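You operate a simulated robot arm through the tools that you are given. There is no shell and no other tool.

You are at the controls of a simulated robot arm. One attempt, no reset.

JOB
Share out the tins on the folding table. At the end: the red lint brush from the folding table stands on top of the green pack (marked "HERBS"); the blue spray can stands where the red lint brush stood; the tin labelled "soup" from the folding table is in the blue bucket on the folding table; the tin marked "pears" from the folding table is in the white drip tray; whatever was shut is shut again. Leave all else as you found it, and nothing knocked over. Set down upright: tin.

Only the result counts: the job must be done as asked and must still hold three seconds after the hand-in. Knocking over, shifting, dropping, spilling or breaking anything else fails it.

ROBOT AND FRAMES
A 6-joint arm with a two-finger parallel gripper, fixed in place. Base frame: the origin is on the floor under the middle of its stand, x ahead of it, y to its left, z up; the work surface is at about z = 863. Units: mm, rad, N and s.
With the tool pointing down near the work surface it reaches from about 360 to 760 mm from the base axis. Its first joint turns from -1.152 to 1.152 rad. Payload 2.45 kg.
Tool frame: the origin (TCP) lies between the finger pads and is the grasp point; the fingertips stand 24 mm ahead of it; z points along the fingers, y is the line along which they close. Largest opening 68 mm; finger width 17, thickness 10; the body of the gripper, 40 by 70 mm, starts 41 mm behind the TCP.
Orientation is told as [roll, pitch, yaw] about the base's x, y, z axes, in that order, counted from this pose: with the fingers straight down and closing along the base's y, the tool's x points along the base's -x, its y along +y and its z along -z.

CONTROLS
- The arm moves only by the tool arm_command. Its argument "series" is text: rows parted by semicolons, each of 6 numbers parted by spaces: the shift along the tool's x, y, z in units of 250 mm (1.0 is 250 mm), then the turn, a rotation vector about the tool's x, y, z in units of 180 degrees (1.0 is 180 degrees). In form: x y z ax ay az; .... A call has 1 to 20 rows; each row is the pose to reach, as a shift and turn from the pose commanded when the call began, along the tool's axes at that moment. "grip" is the opening in per cent of the stroke, from 0 (shut) to 100 (fully open), set as the call begins (left out, the last holds). A call with a number of a shift or a turn outside -1 to 1 is refused whole. A row lasts 0.2 s, in which the tool goes at most 50 mm and 0.15 rad; a call with a longer step from one row to the next is refused whole, and so is a gripper value outside its range. Where a pose cannot be reached the arm comes as near as it can. A force on the tool above 40 N (or 10 N above the force at the start of the call, whichever is more), or a blocked arm, ends the call early, and 0.2 s more pass. The fingers move at their own pace (about 108 mm/s each) and stop on an object; they squeeze with about 30 N. The grip force told is the motor's: it shows also when the fingers shut on nothing. Time passes only in rows, and 0.2 s behind the last, so rows that repeat a pose let the fingers close. It gives the time, the measured TCP pose, the force on the tool (base axes), the opening and the grip force at its end, in the units of the frame above (readings bear some noise), with the torque about the TCP (base axes, N m) and any sound that the robot's microphone picked up, and new pictures: "show" is both (left out), scene, wrist or none.
- Cameras (640 x 400 px; columns grow to the right, rows downward): "scene" is fixed at [178.5, 425.7, 1469.1]; the picture's right is [-0.62, -0.78, 0.00], its down [-0.42, 0.34, -0.84] and it looks along [0.66, -0.52, -0.54] (base axes); focal length 220 px, centre (320, 200). "wrist" rides on the gripper at [84, 11, -75] in the tool frame; the picture's right is [-0.13, 0.99, 0.00], its down [-0.60, -0.08, -0.79] and it looks along [-0.79, -0.10, 0.61] (tool axes); focal length 251 px, centre (320, 200).
- pixel_to_xyz(camera, pixels): for up to 12 pixels [column, row] of the newest picture of that camera ("zoom" is the newest enlarged one), the place [x, y, z] in the base frame of the surface seen there, good to about 2 mm. The clock stands still meanwhile.
- zoom(camera, box): a new picture of the part [left, top, right, bottom] of that camera's present view, enlarged. The clock stands still meanwhile.
- hand_in(): hands the job in; it is judged then, once.

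Open the gripper and draw the arm clear of the work before you hand the job in, unless the task says otherwise.

The tools are called after "Emit:" as name(argument=value, ...) on one line, values as JSON. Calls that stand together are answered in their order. arm_command: Moves the arm, as the interface text tells. Its arguments: {"type":"object","properties":{"series":{"type":"string"},"grip":{"type":"number"},"show":{"type":"string","enum":["both","scene","wrist","none"]}},"required":["series"]} The other tools are called the same way: pixel_to_xyz (camera, pixels) gives the place of the surface under pixels of a picture; zoom (camera, box) takes an enlarged picture of a part of a camera's view; hand_in () hands the job in.

At the start:

```text
time: 0.0
position: [432.7, -1.2, 1359.1]
ee_rot: [-0.003, 0.0, -0.001]
wrist_force: [-0.7, 0.2, 1.0]
torque: [0.0, 0.0, 0.0]
opening: 68.2
grasp_force: 0.1
```

scene: 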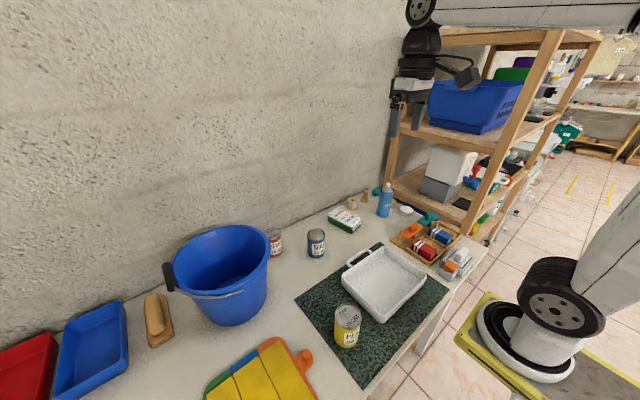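
wrist: 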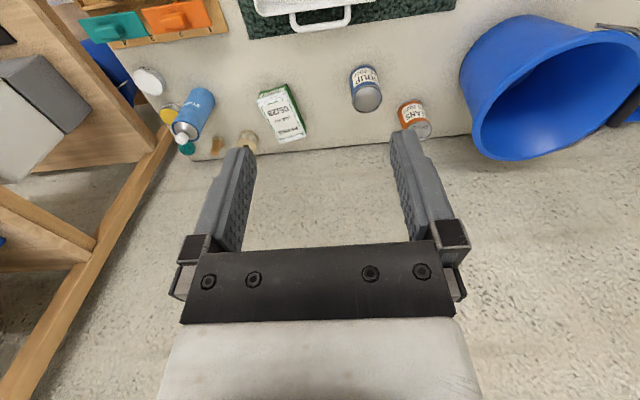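

The scene shows a bucket at about (222,275), tins at (275,242), (316,242) and (347,325), and a green pack at (344,220). I'll zoom in on these to read the labels and find the lint brush.

Emit:
zoom(camera="scene", box=[250, 170, 410, 270])

Emit:
zoom(camera="scene", box=[360, 170, 520, 290])

Emit:
zoom(camera="scene", box=[270, 230, 450, 380])

Emit:
zoom(camera="wrist", box=[60, 0, 320, 170])

Emit:
zoom(camera="wrist", box=[320, 40, 480, 150])

```text
4.00 times, centred on (330, 220) of scene
```

zoom: 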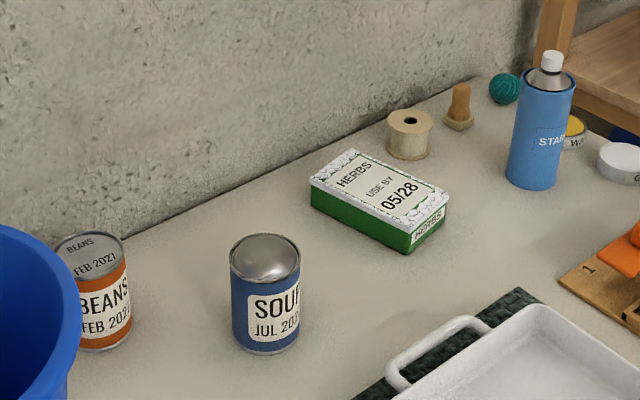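

```text
3.33 times, centred on (440, 230) of scene
```

zoom: 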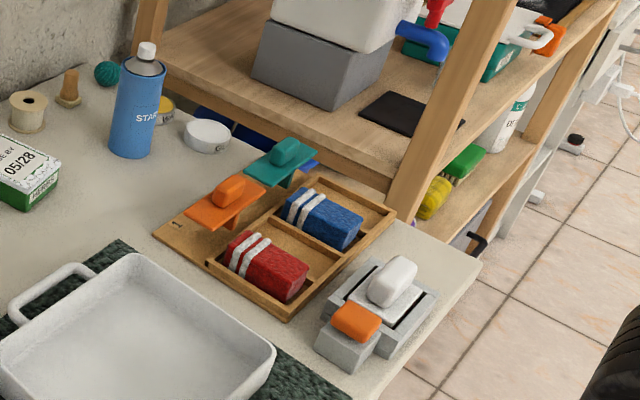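

```text
2.67 times, centred on (360, 305) of scene
```

zoom: 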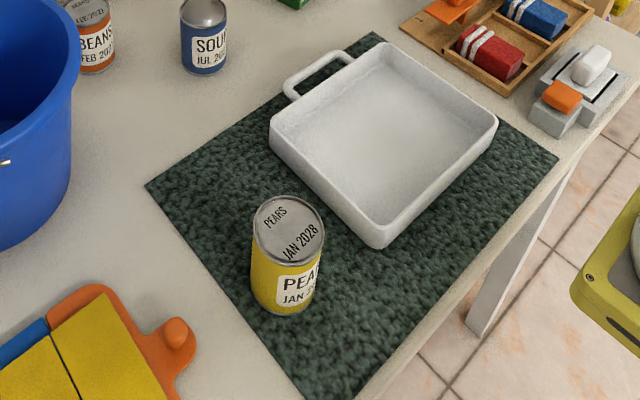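

```text
2.35 times, centred on (190, 85) of wrist
```

zoom: 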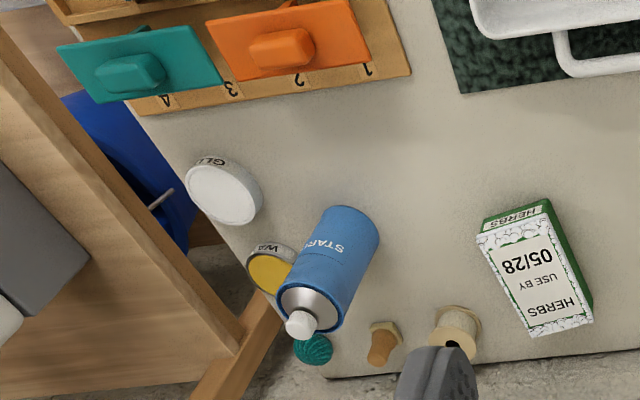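

```text
3.64 times, centred on (400, 95) of wrist
```

zoom: 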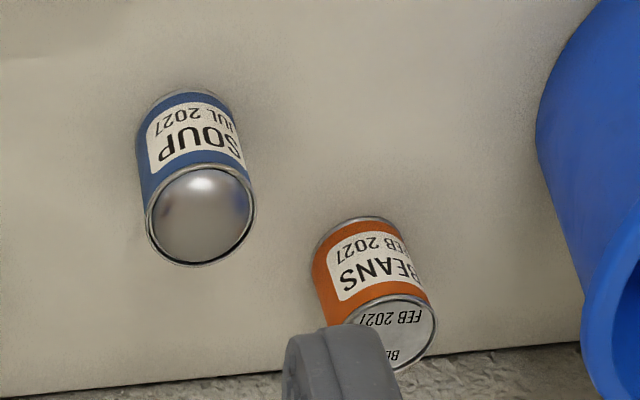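

The soup, beans and pears tins are identified, but the red lint brush isn't clear yet. I'll zoom more tightly on the wooden organizer near (430,240), and on the left side and the rest of the table.

Emit:
zoom(camera="scene", box=[390, 200, 490, 285])

Emit:
zoom(camera="scene", box=[0, 220, 320, 400])

Emit:
zoom(camera="scene", box=[340, 170, 420, 230])

Emit:
zoom(camera="scene", box=[420, 0, 640, 230])

```text
4.71 times, centred on (440, 242) of scene
```

zoom: 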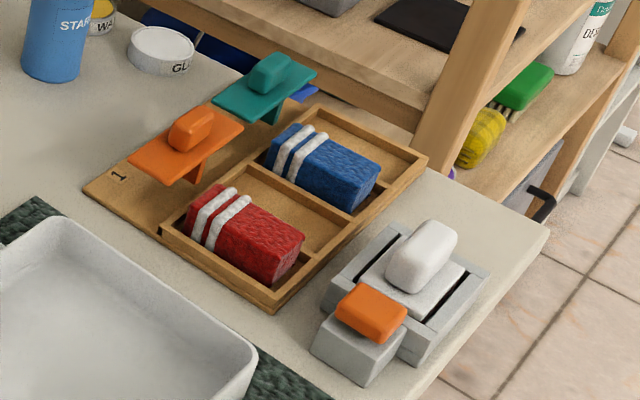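

```text
2.00 times, centred on (160, 310) of scene
```

zoom: 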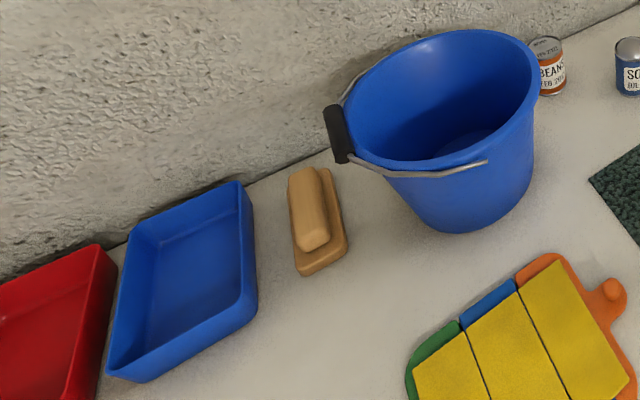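

```text
6.67 times, centred on (380, 200) of scene
```

zoom: 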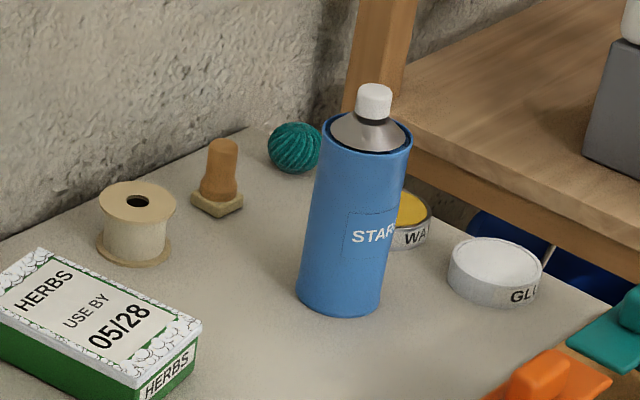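

```text
1.74 times, centred on (530, 115) of scene
```

zoom: 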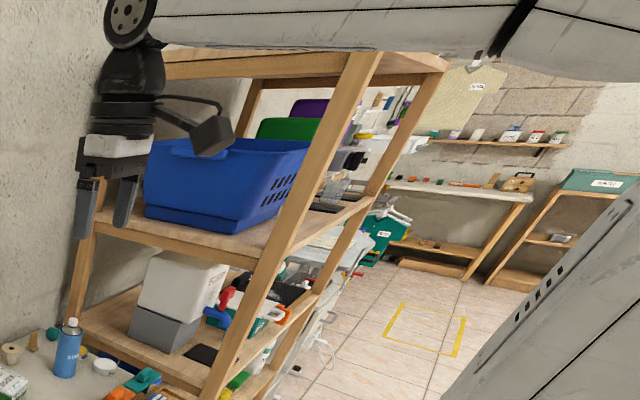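

I'll get 3D positions of the main items from the scene picture before moving: soup tin (316,242), beans (275,240), pears (347,318), herbs pack (344,220), spray can (385,200), the tray and the organizer parts.

Emit:
pixel_to_xyz(camera="scene", pixels=[[316, 234], [272, 232], [347, 312], [343, 214], [386, 186], [385, 283], [432, 250], [443, 235], [409, 230], [430, 217], [462, 255], [449, 267]])

Emit:
pixel_to_xyz(camera="scene", pixels=[[222, 262], [175, 262], [268, 245], [225, 228], [240, 320], [345, 290], [380, 318], [425, 275], [383, 248], [356, 256], [452, 285], [405, 210]])

```text
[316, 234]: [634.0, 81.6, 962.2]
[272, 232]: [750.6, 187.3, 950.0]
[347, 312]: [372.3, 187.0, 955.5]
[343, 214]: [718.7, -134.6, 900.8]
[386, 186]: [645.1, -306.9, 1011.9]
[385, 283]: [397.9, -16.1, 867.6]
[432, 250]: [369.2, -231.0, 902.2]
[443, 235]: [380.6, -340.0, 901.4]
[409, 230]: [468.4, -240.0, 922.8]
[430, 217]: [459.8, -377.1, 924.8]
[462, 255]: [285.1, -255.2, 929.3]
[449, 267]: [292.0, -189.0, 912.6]
```

```text
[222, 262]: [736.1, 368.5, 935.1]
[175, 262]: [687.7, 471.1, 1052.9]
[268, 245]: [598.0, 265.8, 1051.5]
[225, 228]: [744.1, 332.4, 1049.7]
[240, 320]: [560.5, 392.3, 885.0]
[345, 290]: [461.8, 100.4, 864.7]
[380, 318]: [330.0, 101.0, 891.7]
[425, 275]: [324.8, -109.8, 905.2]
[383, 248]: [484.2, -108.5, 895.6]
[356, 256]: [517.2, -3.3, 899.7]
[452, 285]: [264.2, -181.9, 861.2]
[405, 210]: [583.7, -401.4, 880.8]
```

The organizer with the red and blue blocks sits around (370–470, −230…−380). I'll move the wrist camera over there with a backward tilt to look down into it.

Emit:
arm_command(series="0.02 -0.12 0.09 0 0.023 0; 0.04 -0.24 0.18 0 0.046 0; 0.06 -0.36 0.27 0 0.069 0; 0.08 -0.48 0.36 0 0.092 0; 0.10 -0.60 0.45 0 0.115 0; 0.12 -0.72 0.54 0 0.138 0; 0.13 -0.80 0.63 0 0.16 0", grip=100, show="both")

```text
time: 1.6
position: [399.6, -201.9, 1204.5]
ee_rot: [-0.003, 0.504, 0.001]
wrist_force: [-0.3, 0.1, 0.0]
torque: [0.03, -0.03, -0.02]
opening: 67.9
grasp_force: 0.1
```

scene: 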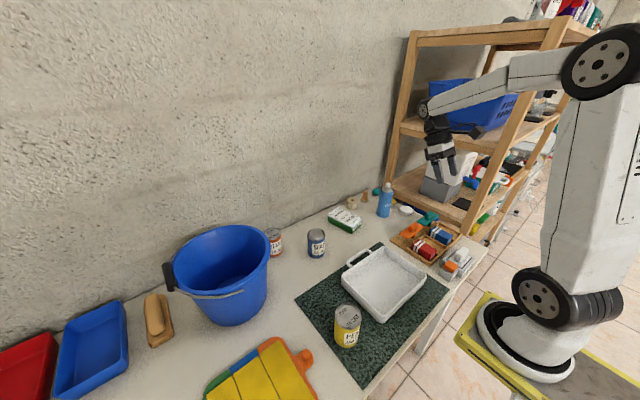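
wrist: 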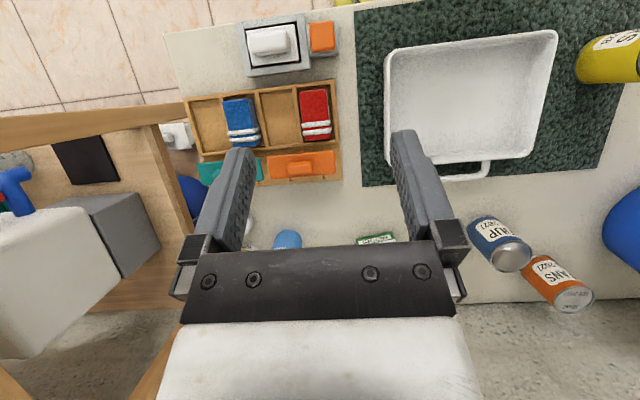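

The wrist view now shows the organizer at (190–340, 85–185) and a grey device with a white handle at (275,45). I'll zoom in on both.

Emit:
zoom(camera="wrist", box=[180, 80, 350, 190])

Emit:
zoom(camera="wrist", box=[220, 0, 350, 90])

Emit:
zoom(camera="scene", box=[385, 190, 495, 290])

```text
3.64 times, centred on (265, 135) of wrist
```

zoom: 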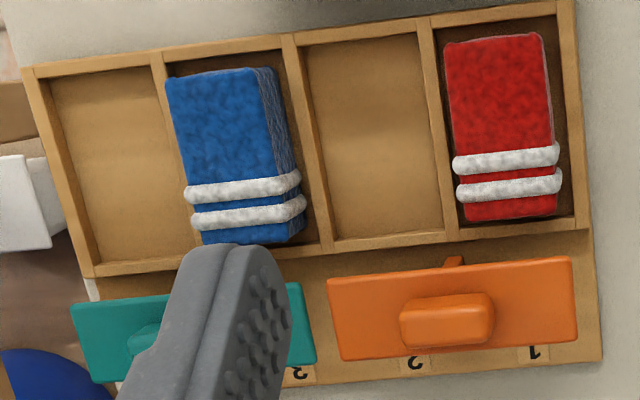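

```text
4.44 times, centred on (285, 45) of wrist
```

zoom: 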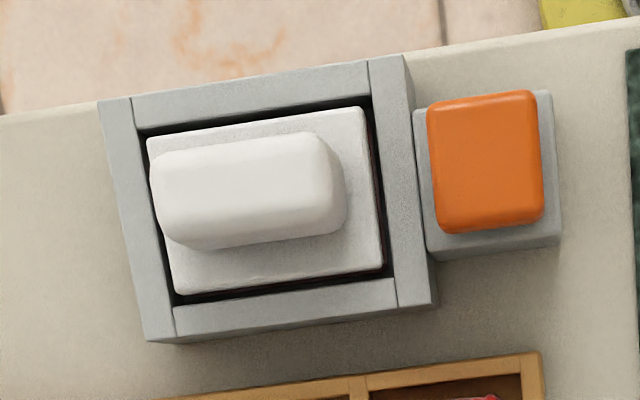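

```text
4.00 times, centred on (440, 240) of scene
```

zoom: 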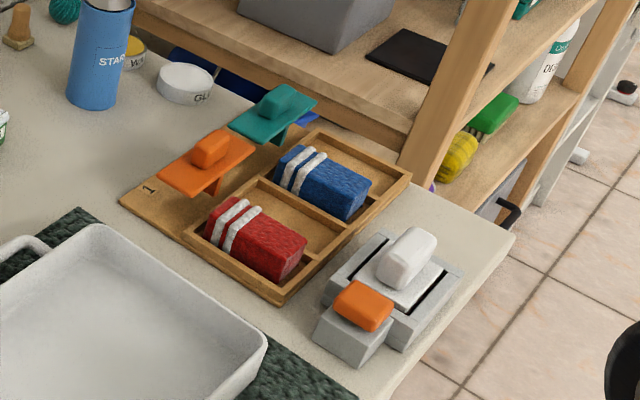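

The organizer's compartments 1 and 3 hold red and blue fuzzy blocks with white bands, and the orange and teal plates sit beside it. I'll measure these and inspect the shelf area and the far wall strip in the current views for any other red brush.

Emit:
pixel_to_xyz(camera="wrist", pixels=[[302, 92], [327, 92], [304, 138], [330, 136], [315, 100], [238, 105], [278, 115], [272, 170], [330, 155], [303, 160], [272, 40], [321, 35]])

Emit:
zoom(camera="scene", box=[470, 100, 600, 220])

Emit:
zoom(camera="wrist", box=[0, 80, 240, 260])

```text
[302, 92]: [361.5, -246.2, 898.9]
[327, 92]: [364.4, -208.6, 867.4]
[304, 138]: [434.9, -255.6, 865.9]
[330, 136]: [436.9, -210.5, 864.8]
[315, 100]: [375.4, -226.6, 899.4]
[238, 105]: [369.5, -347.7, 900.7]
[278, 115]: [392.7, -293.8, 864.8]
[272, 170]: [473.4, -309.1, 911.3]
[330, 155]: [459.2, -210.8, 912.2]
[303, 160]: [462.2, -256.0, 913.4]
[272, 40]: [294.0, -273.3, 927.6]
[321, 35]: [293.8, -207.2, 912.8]
```

```text
3.33 times, centred on (535, 160) of scene
```

zoom: 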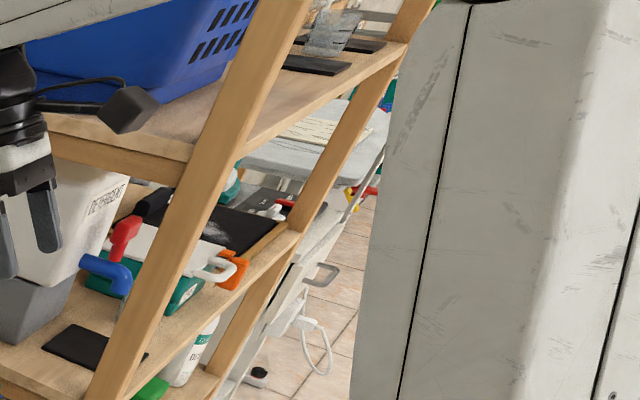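

```text
2.22 times, centred on (120, 170) of wrist
```

zoom: 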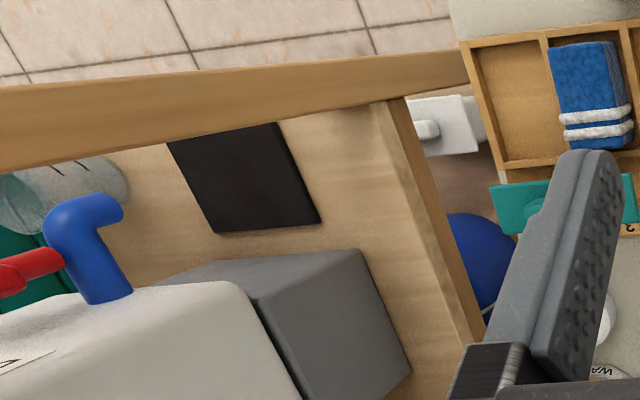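

No clear lint brush yet besides the red block. I'll survey the middle and left of the table with the wrist camera, moving up and left while keeping the tilt.

Emit:
arm_command(series="0.039 0.16 -0.07 0 0 0; 0.077 0.32 -0.14 0 0 0; 0.116 0.48 -0.21 0 0 0; 0.155 0.64 -0.28 0 0 0; 0.193 0.80 -0.35 0 0 0; 0.232 0.96 -0.42 0 0 0", show="both")

```text
time: 3.0
position: [401.0, 37.8, 1321.5]
ee_rot: [-0.001, 0.502, 0.002]
wrist_force: [0.5, 0.3, -0.2]
torque: [-0.03, 0.0, -0.05]
opening: 67.9
grasp_force: 0.1
```

scene: 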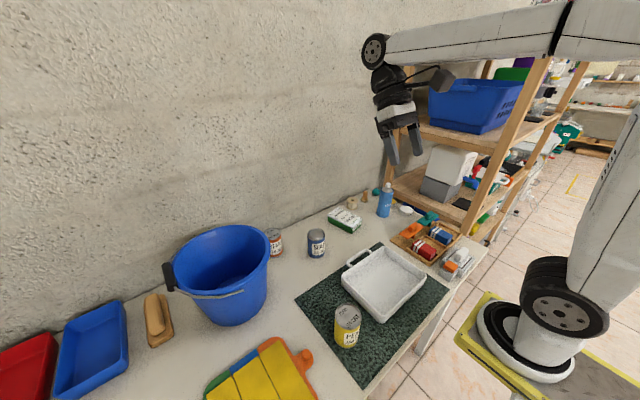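
wrist: 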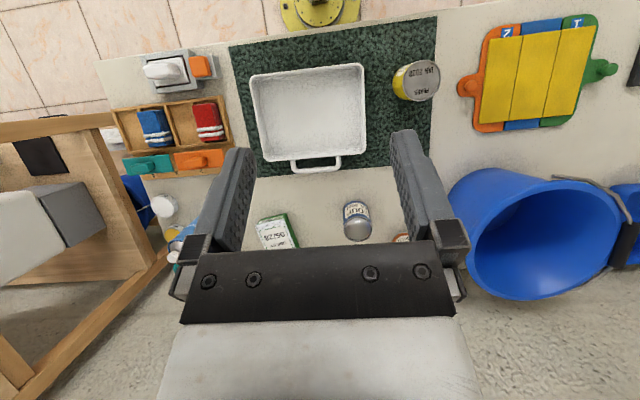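

The yellow board at (530,70) has numbers on it, and the table's left side is out of view. I'll move further left to see it.

Emit:
arm_command(series="0 0.16 0 0 0 0; 0 0.32 0 0 0 0; 0 0.48 0 0 0 0; 0 0.64 0 0 0 0; 0 0.80 0 0 0 0; 0 0.96 0 0 0 0", show="wrist")

```text
time: 4.4
position: [398.4, 281.0, 1323.5]
ee_rot: [-0.003, 0.502, 0.0]
wrist_force: [0.4, 0.2, -0.8]
torque: [-0.02, -0.01, 0.0]
opening: 68.1
grasp_force: 0.0
```

wrist: 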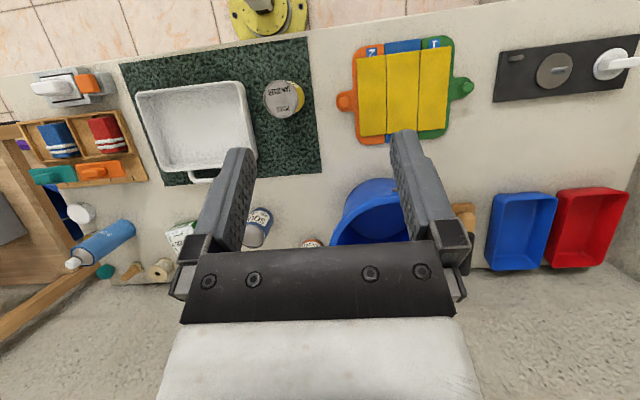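

A dark plate with a dial and a white handle sits at (570,65). I'll zoom in on it, the yellow board, the trays and the bucket interior.

Emit:
zoom(camera="wrist", box=[480, 20, 640, 120])

Emit:
zoom(camera="wrist", box=[320, 25, 490, 150])

Emit:
zoom(camera="wrist", box=[430, 160, 640, 300])

Emit:
zoom(camera="scene", box=[130, 210, 290, 360])

Emit:
zoom(camera="wrist", box=[0, 60, 220, 290])

```text
4.00 times, centred on (560, 70) of wrist
```

zoom: 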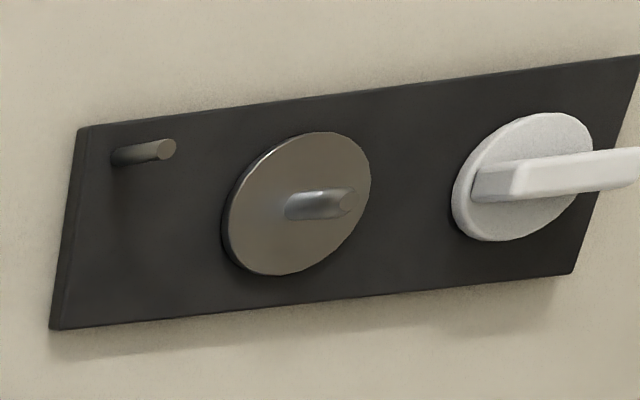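

```text
3.20 times, centred on (405, 88) of wrist
```

zoom: 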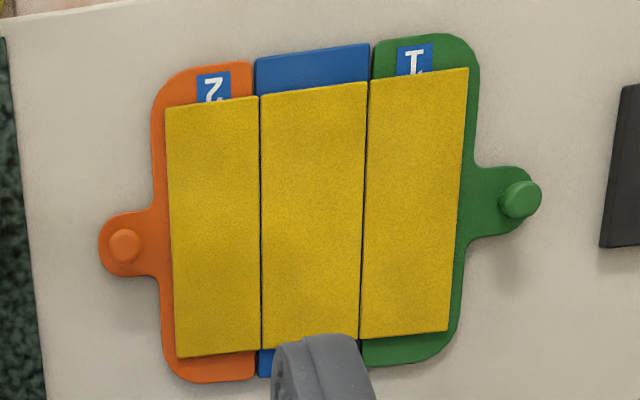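

```text
2.86 times, centred on (535, 230) of wrist
```

zoom: 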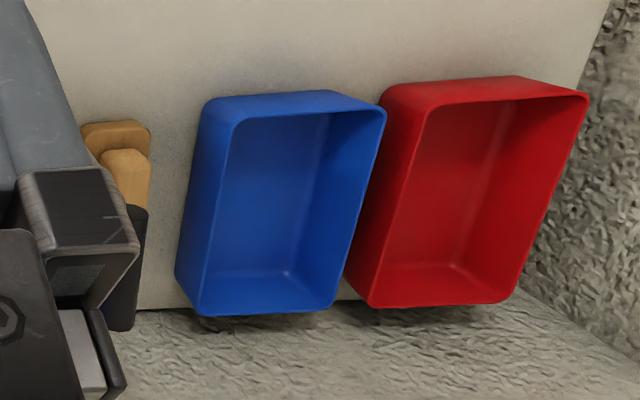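

```text
2.67 times, centred on (210, 285) of scene
```

zoom: 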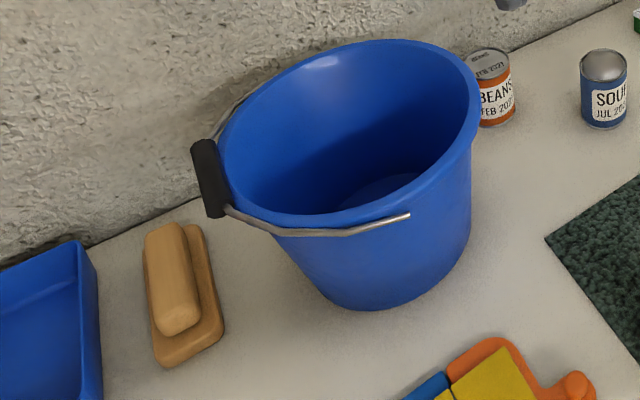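

```text
1.74 times, centred on (110, 175) of wrist
```

zoom: 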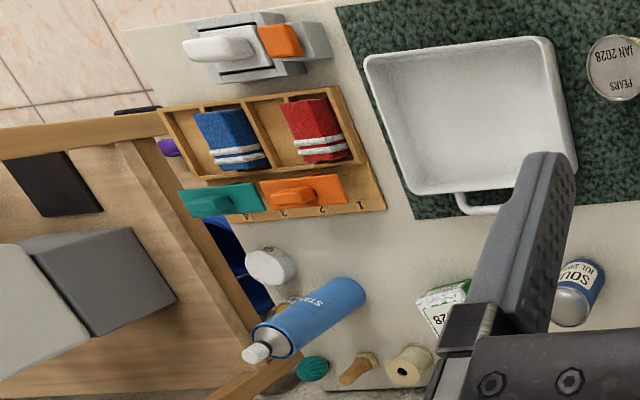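

There's no obvious lint brush on the left. I'll look into the bucket and behind it by moving the wrist camera over it.

Emit:
arm_command(series="-0.041 0.138 -0.023 0 0 0; -0.083 0.276 -0.045 0 0 0; -0.124 0.414 -0.068 0 0 0; -0.165 0.552 -0.09 0 0 0", show="both")

```text
time: 5.4
position: [420.7, 400.5, 1294.1]
ee_rot: [-0.001, 0.5, 0.0]
wrist_force: [-0.4, 0.1, 0.2]
torque: [0.02, 0.04, -0.01]
opening: 68.1
grasp_force: 0.1
out of reach, approached as far as the arm can: row 2, 3, 4
```

scene: 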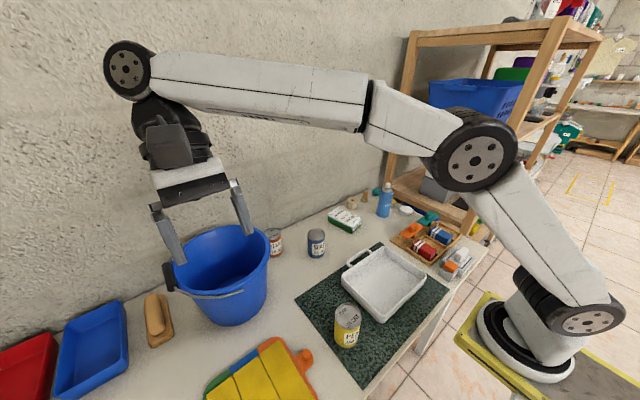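
wrist: 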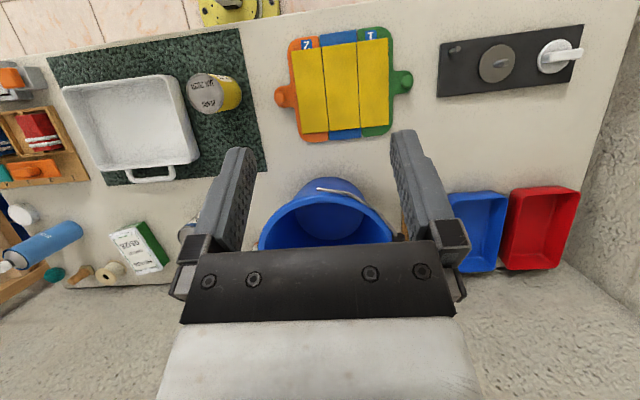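

The bucket opening is at (325,225) in the wrist view. I'll zoom into it, and also zoom in on the yellow board and the scene view of the bucket's interior.

Emit:
zoom(camera="wrist", box=[250, 165, 400, 255])

Emit:
pixel_to_xyz(camera="wrist", pixels=[[310, 80], [340, 80], [375, 80], [284, 96], [402, 82], [270, 60], [306, 43], [370, 34], [495, 62], [560, 55], [455, 50], [460, 85]])

```text
4.27 times, centred on (325, 210) of wrist
```

zoom: 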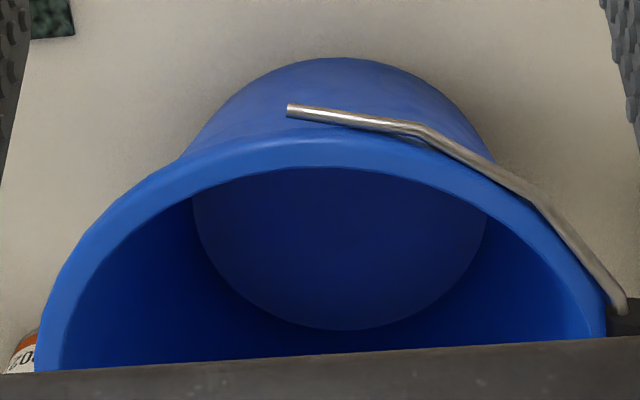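

```text
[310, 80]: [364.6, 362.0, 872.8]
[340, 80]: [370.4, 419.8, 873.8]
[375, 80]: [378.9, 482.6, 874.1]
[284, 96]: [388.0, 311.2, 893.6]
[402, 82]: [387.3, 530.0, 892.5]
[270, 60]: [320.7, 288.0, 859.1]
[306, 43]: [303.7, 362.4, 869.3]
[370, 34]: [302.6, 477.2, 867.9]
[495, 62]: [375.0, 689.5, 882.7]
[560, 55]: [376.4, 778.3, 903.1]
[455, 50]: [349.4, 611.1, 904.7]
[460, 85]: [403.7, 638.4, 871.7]
```

The bucket is empty, and the yellow board is only about 10 mm thick, so nothing is hidden there. I'll go back right, to look closely at the organizer and the grey box from low down.

Emit:
arm_command(series="0.03 -0.16 0.02 0 0 0; 0.06 -0.32 0.04 0 0 0; 0.09 -0.48 0.06 0 0 0; 0.12 -0.64 0.08 0 0 0; 0.15 -0.80 0.10 0 0 0; 0.17 -0.97 0.12 0 0 0", show="none")

```text
time: 6.8
position: [368.4, 154.7, 1287.3]
ee_rot: [-0.001, 0.503, -0.001]
wrist_force: [0.2, -1.8, 0.3]
torque: [0.0, 0.0, 0.0]
opening: 68.0
grasp_force: 0.1
```

The arm tracks as expected. I'll continue right and down toward the organizer.

Emit:
arm_command(series="-0.032 -0.16 0.058 0 0 0; -0.064 -0.32 0.117 0 0 0; -0.097 -0.48 0.175 0 0 0; -0.129 -0.64 0.233 0 0 0; -0.161 -0.80 0.292 0 0 0; -0.193 -0.96 0.35 0 0 0", show="none")

Emit:
arm_command(series="-0.055 -0.13 0.10 0 0 0; -0.11 -0.26 0.20 0 0 0; -0.165 -0.39 0.30 0 0 0; -0.22 -0.52 0.40 0 0 0; -0.275 -0.65 0.50 0 0 0; -0.30 -0.76 0.58 0 0 0", show="both")

```text
time: 8.2
position: [368.9, -83.7, 1187.9]
ee_rot: [0.0, 0.504, 0.0]
wrist_force: [0.4, -0.1, 0.0]
torque: [0.01, 0.02, -0.01]
opening: 67.9
grasp_force: 0.1
```

```text
time: 9.6
position: [364.1, -273.5, 1021.9]
ee_rot: [-0.001, 0.502, 0.001]
wrist_force: [-0.1, -0.3, -0.1]
torque: [0.01, -0.01, 0.01]
opening: 67.9
grasp_force: 0.1
```

scene: 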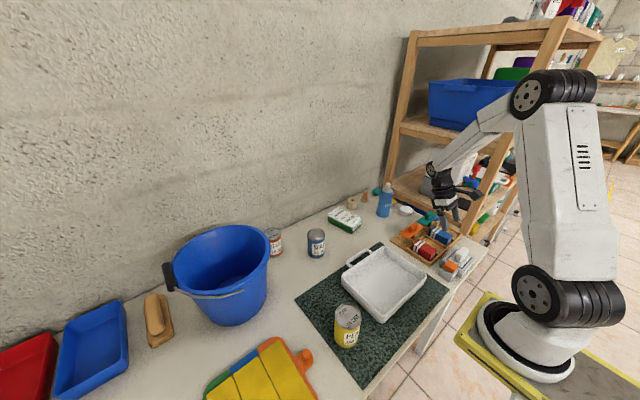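
wrist: 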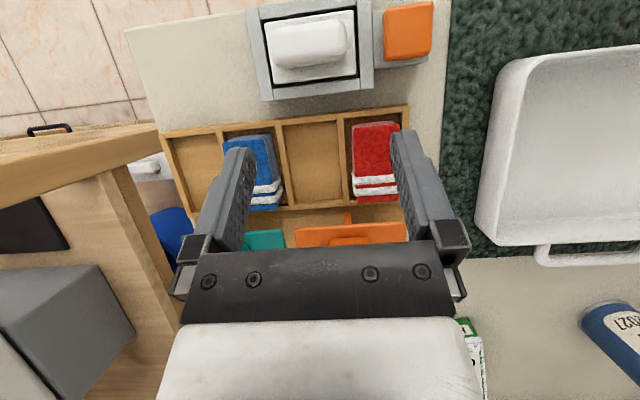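

Emit:
zoom(camera="wrist", box=[330, 100, 430, 250])

Emit:
zoom(camera="wrist", box=[230, 0, 450, 110])

Emit:
zoom(camera="wrist", box=[160, 100, 420, 250])

Emit:
pixel_to_xyz(camera="wrist", pixels=[[348, 125], [395, 118], [354, 203], [376, 130], [314, 150], [342, 150], [315, 210], [350, 240], [310, 45], [262, 30], [407, 30], [270, 90]])

```text
2.67 times, centred on (380, 175) of wrist
```

zoom: 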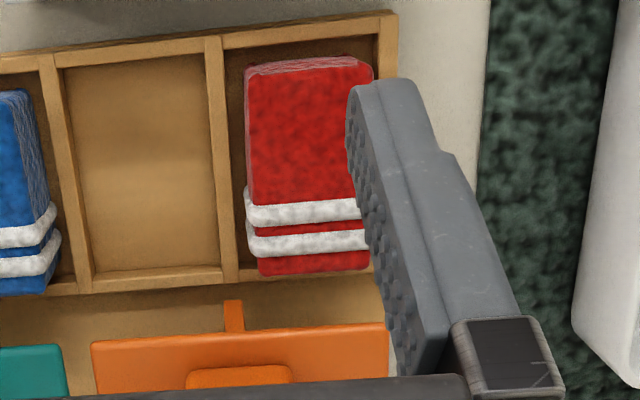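

```text
2.91 times, centred on (340, 55) of wrist
```

zoom: 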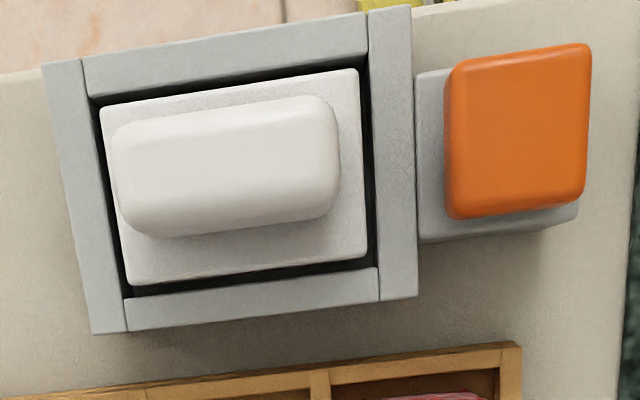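

```text
2.46 times, centred on (290, 175) of wrist
```

zoom: 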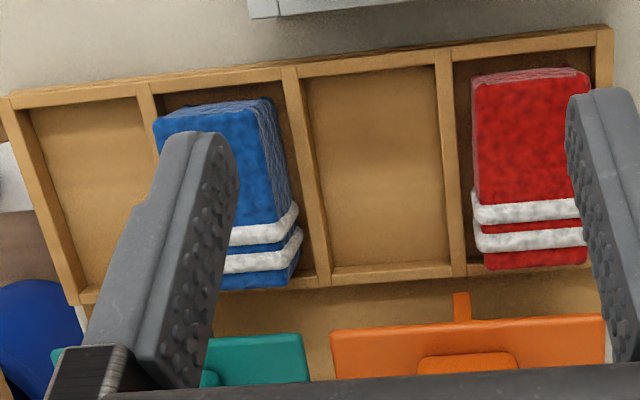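

```text
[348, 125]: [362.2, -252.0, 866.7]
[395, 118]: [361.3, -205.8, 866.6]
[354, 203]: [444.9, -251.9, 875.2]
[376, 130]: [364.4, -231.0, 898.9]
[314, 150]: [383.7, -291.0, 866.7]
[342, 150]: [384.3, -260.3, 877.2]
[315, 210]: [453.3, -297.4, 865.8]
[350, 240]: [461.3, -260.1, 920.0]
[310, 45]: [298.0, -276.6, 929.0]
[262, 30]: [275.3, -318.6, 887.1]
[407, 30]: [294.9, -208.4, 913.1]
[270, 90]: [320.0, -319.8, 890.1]
```

The red block has fine strands on its end and white bands. I'll raise the arm out of the way, then zoom tightly from the scene camera on the organizer, the wooden brush-like thing at (158,320), and the items near the spray can.

Emit:
arm_command(series="0 0.1 -0.15 0 0 0; 0 0.2 -0.3 0 0 0; 0 0.3 -0.45 0 0 0; 0 0.35 -0.6 0 0 0", show="both")

Emit:
zoom(camera="scene", box=[385, 205, 445, 265])

Emit:
zoom(camera="scene", box=[130, 280, 190, 350])

Emit:
zoom(camera="scene", box=[410, 215, 470, 275])

```text
time: 10.6
position: [436.9, -184.6, 1155.2]
ee_rot: [-0.002, 0.502, -0.001]
wrist_force: [0.8, 0.4, 0.8]
torque: [-0.01, -0.03, -0.02]
opening: 67.9
grasp_force: 0.0
```

scene: 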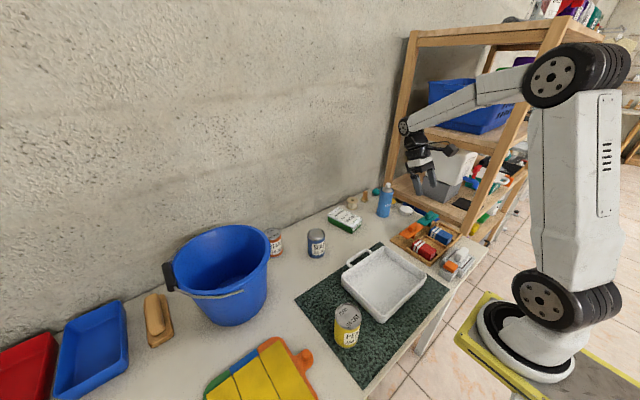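
wrist: 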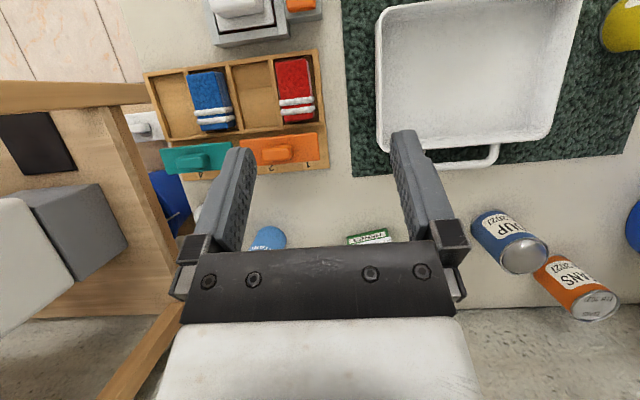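

```text
6.67 times, centred on (415, 235) of scene
```

zoom: 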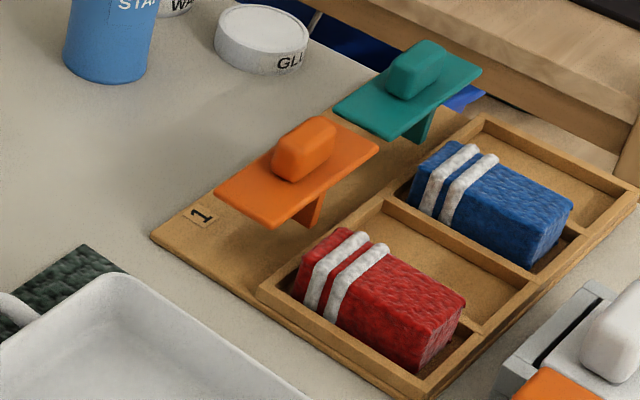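

```text
5.71 times, centred on (160, 315) of scene
```

zoom: 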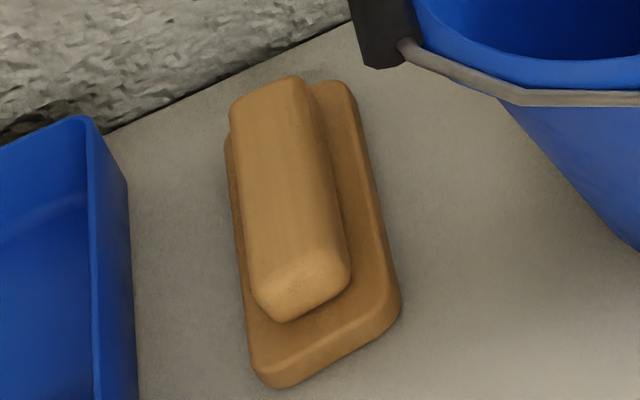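

```text
6.67 times, centred on (440, 245) of scene
```

zoom: 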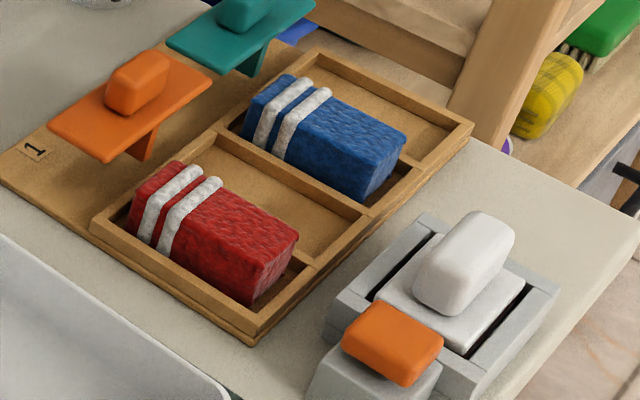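

The red block bound with white bands in compartment 1, with a blue twin in compartment 3, is the best candidate for the red lint brush. I'll measure the spray can, the compartment walls and the herbs pack to check that they fit.

Emit:
zoom(camera="scene", box=[365, 175, 415, 225])

Emit:
pixel_to_xyz(camera="zoom", pixels=[[150, 250], [180, 250], [210, 250], [240, 250], [265, 250], [285, 250], [305, 250], [325, 250], [220, 420], [220, 120], [240, 150], [262, 170]])

Emit:
zoom(camera="wrist", box=[220, 40, 340, 180])

Emit:
pixel_to_xyz(camera="wrist", pixels=[[274, 60], [273, 75], [276, 105], [314, 75], [315, 105], [278, 123], [280, 128], [300, 123], [316, 118], [295, 56], [295, 52], [318, 75]])

```text
8.00 times, centred on (390, 200) of scene
```

zoom: 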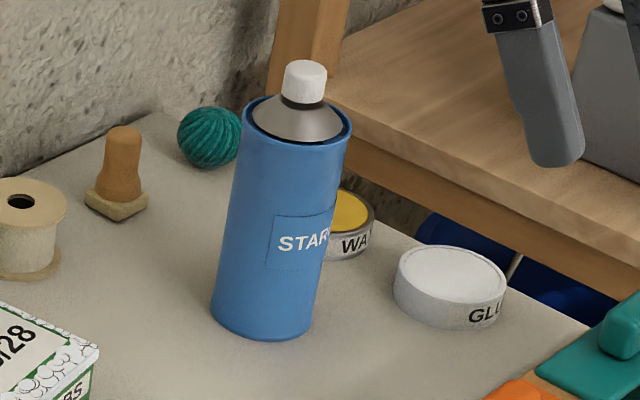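

```text
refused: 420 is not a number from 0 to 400
```

```text
2.86 times, centred on (280, 110) of wrist
```

zoom: 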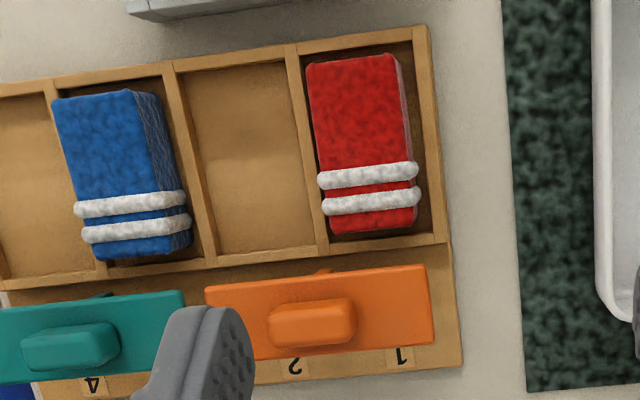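

```text
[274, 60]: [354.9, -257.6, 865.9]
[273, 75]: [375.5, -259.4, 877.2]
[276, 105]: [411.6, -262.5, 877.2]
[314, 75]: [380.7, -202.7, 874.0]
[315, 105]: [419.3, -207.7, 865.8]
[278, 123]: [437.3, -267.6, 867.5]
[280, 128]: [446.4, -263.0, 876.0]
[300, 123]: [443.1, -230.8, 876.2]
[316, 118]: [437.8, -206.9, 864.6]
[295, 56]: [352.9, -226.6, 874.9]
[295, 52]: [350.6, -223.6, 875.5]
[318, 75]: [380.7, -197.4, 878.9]
```

The compartment walls are only about 11 mm tall. I'll redo the can measurement with a fresh zoom and valid pixels.

Emit:
zoom(camera="scene", box=[365, 175, 415, 225])

Emit:
pixel_to_xyz(camera="zoom", pixels=[[230, 250], [250, 250], [270, 250], [290, 250], [310, 250], [322, 250], [226, 250], [263, 335], [305, 70], [263, 300], [300, 140], [263, 345]])

Emit:
pixel_to_xyz(camera="scene", pixels=[[328, 214], [338, 208], [361, 218], [352, 226], [344, 215], [316, 232], [309, 236], [324, 236], [340, 310], [355, 312], [347, 306], [347, 325]])

```text
8.00 times, centred on (390, 200) of scene
```

zoom: 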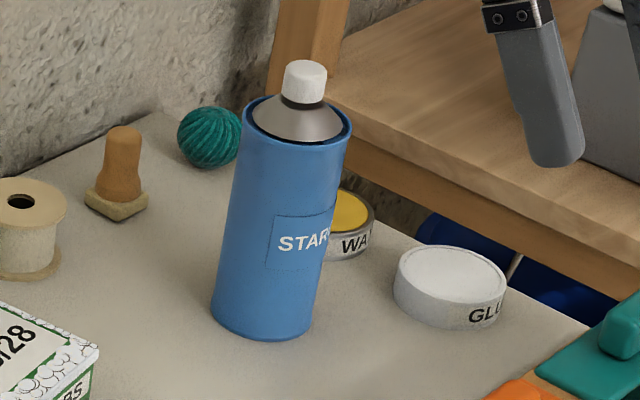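

```text
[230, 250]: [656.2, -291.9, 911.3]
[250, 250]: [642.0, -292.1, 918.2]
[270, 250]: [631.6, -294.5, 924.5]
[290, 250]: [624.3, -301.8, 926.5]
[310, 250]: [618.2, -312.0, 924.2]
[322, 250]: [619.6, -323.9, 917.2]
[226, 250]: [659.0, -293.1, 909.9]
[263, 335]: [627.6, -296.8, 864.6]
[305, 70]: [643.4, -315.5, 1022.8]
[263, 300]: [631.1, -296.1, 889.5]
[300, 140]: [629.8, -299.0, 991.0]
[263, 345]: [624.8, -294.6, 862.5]
```

```text
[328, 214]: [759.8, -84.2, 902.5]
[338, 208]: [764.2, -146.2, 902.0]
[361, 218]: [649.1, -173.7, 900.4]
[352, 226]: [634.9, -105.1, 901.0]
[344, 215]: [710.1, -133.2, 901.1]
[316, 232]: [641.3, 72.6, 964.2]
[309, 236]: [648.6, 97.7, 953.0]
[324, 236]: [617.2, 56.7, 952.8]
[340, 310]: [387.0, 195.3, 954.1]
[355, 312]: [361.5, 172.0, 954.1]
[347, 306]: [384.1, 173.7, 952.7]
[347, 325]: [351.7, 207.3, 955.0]
```

The spray can is about 52 mm in diameter and the compartment is about 53 mm wide. Before committing, I'll zoom tighter on the red block and scan the table's far corner behind the can and the bucket for any other red brush.

Emit:
zoom(camera="scene", box=[410, 235, 445, 262])

Emit:
zoom(camera="wrist", box=[265, 45, 325, 130])

Emit:
zoom(camera="scene", box=[440, 180, 510, 250])

Emit:
zoom(camera="scene", box=[0, 300, 140, 400])

```text
14.81 times, centred on (428, 248) of scene
```

zoom: 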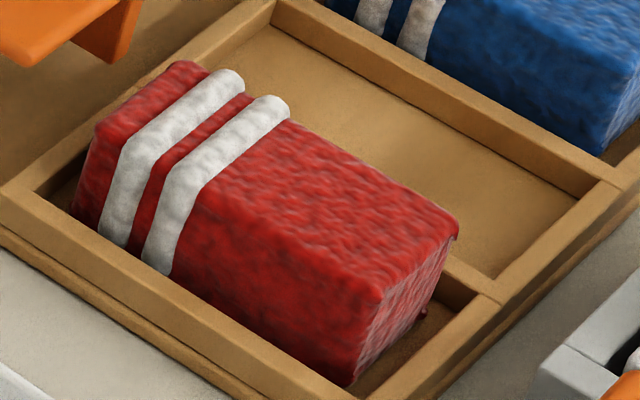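

```text
4.71 times, centred on (295, 88) of wrist
```

zoom: 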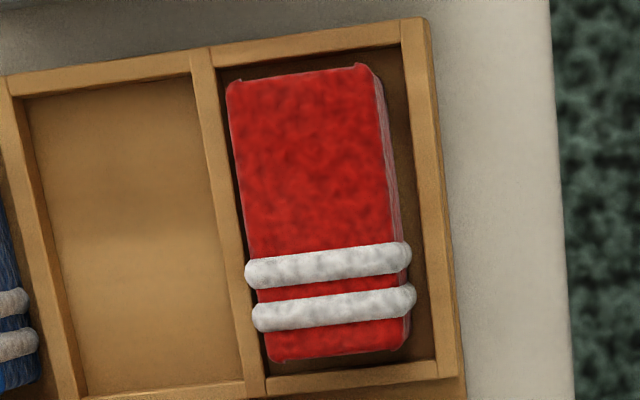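

```text
5.71 times, centred on (475, 215) of scene
```

zoom: 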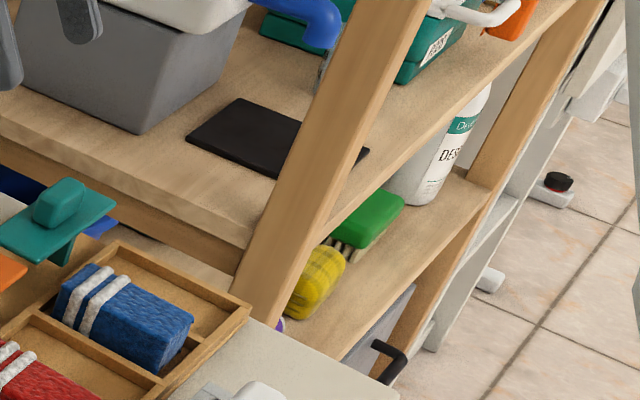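

```text
4.00 times, centred on (70, 350) of scene
```

zoom: 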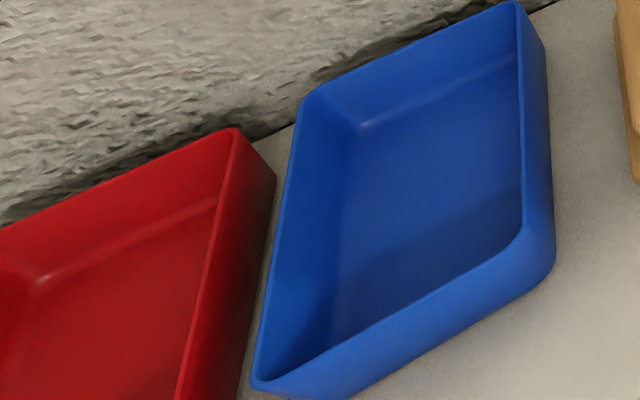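

The red block looks like a rolled sock or towel with stripes, so I need to check the one spot hidden from all views so far: behind the spray can, toward the shelf. I'll look from the right side.

Emit:
arm_command(series="0.035 -0.145 0.013 0 -0.02 0; 0.07 -0.29 0.027 0 -0.04 0; 0.105 -0.435 0.04 0 -0.06 0; 0.139 -0.58 0.054 0 -0.08 0", show="both")

```text
time: 11.6
position: [400.3, -328.3, 1159.9]
ee_rot: [-0.002, 0.25, 0.0]
wrist_force: [-0.2, 0.2, 0.3]
torque: [0.04, -0.02, 0.03]
opening: 67.7
grasp_force: 0.1
```

scene: 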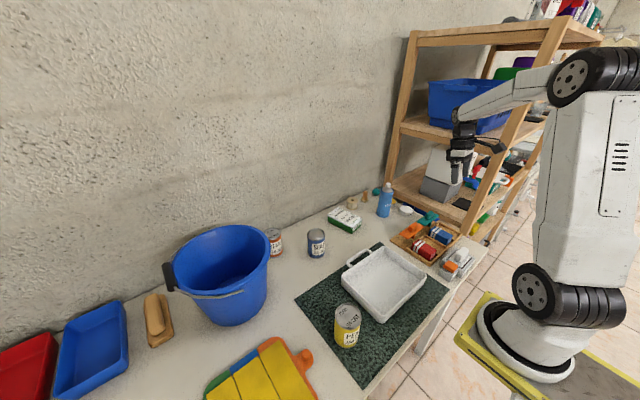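
wrist: 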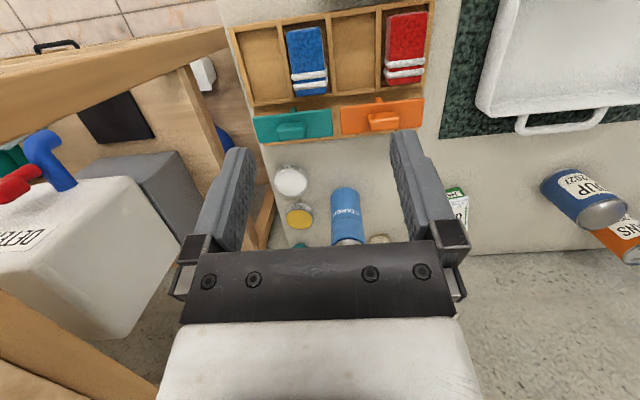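

Nothing red is behind the can. I'll now look straight down onto the grey box with the white handle and the orange block.

Emit:
arm_command(series="0.014 0.068 0.065 0 0.044 0; 0.028 0.136 0.13 0 0.088 0; 0.043 0.204 0.196 0 0.131 0; 0.057 0.272 0.262 0 0.175 0", show="wrist")

Emit:
zoom(camera="wrist", box=[180, 0, 460, 175])

```text
time: 12.6
position: [369.5, -261.4, 1100.4]
ee_rot: [-0.003, 0.804, -0.002]
wrist_force: [0.3, 0.8, -0.2]
torque: [0.03, 0.0, 0.0]
opening: 67.7
grasp_force: 0.1
```

wrist: 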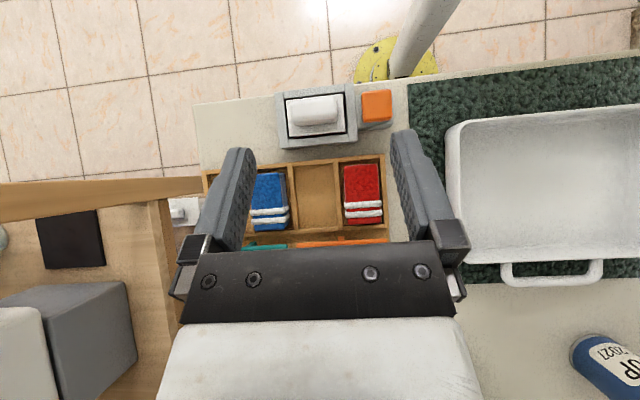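

```text
2.29 times, centred on (320, 88) of wrist
```

zoom: 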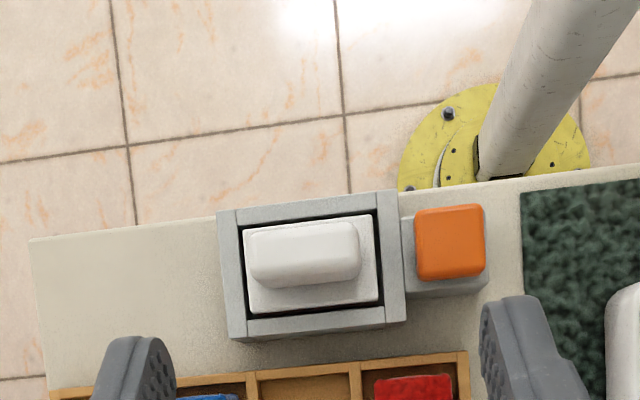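

I'll measure the grey device: its frame, gap, plate and handle, plus the orange block.

Emit:
pixel_to_xyz(camera="zoom", pixels=[[228, 270], [392, 250], [310, 325], [310, 213], [380, 240], [240, 260], [260, 300], [370, 290], [305, 255], [450, 240], [410, 285], [310, 311]])

```text
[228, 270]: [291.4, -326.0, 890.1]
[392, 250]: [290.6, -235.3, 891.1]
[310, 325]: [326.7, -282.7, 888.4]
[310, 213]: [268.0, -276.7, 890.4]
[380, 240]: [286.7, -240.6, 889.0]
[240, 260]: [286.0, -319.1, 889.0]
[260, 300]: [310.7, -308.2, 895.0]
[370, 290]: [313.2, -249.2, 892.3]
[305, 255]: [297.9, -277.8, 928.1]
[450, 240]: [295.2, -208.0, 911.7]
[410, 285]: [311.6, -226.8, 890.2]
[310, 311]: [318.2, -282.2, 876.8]
```

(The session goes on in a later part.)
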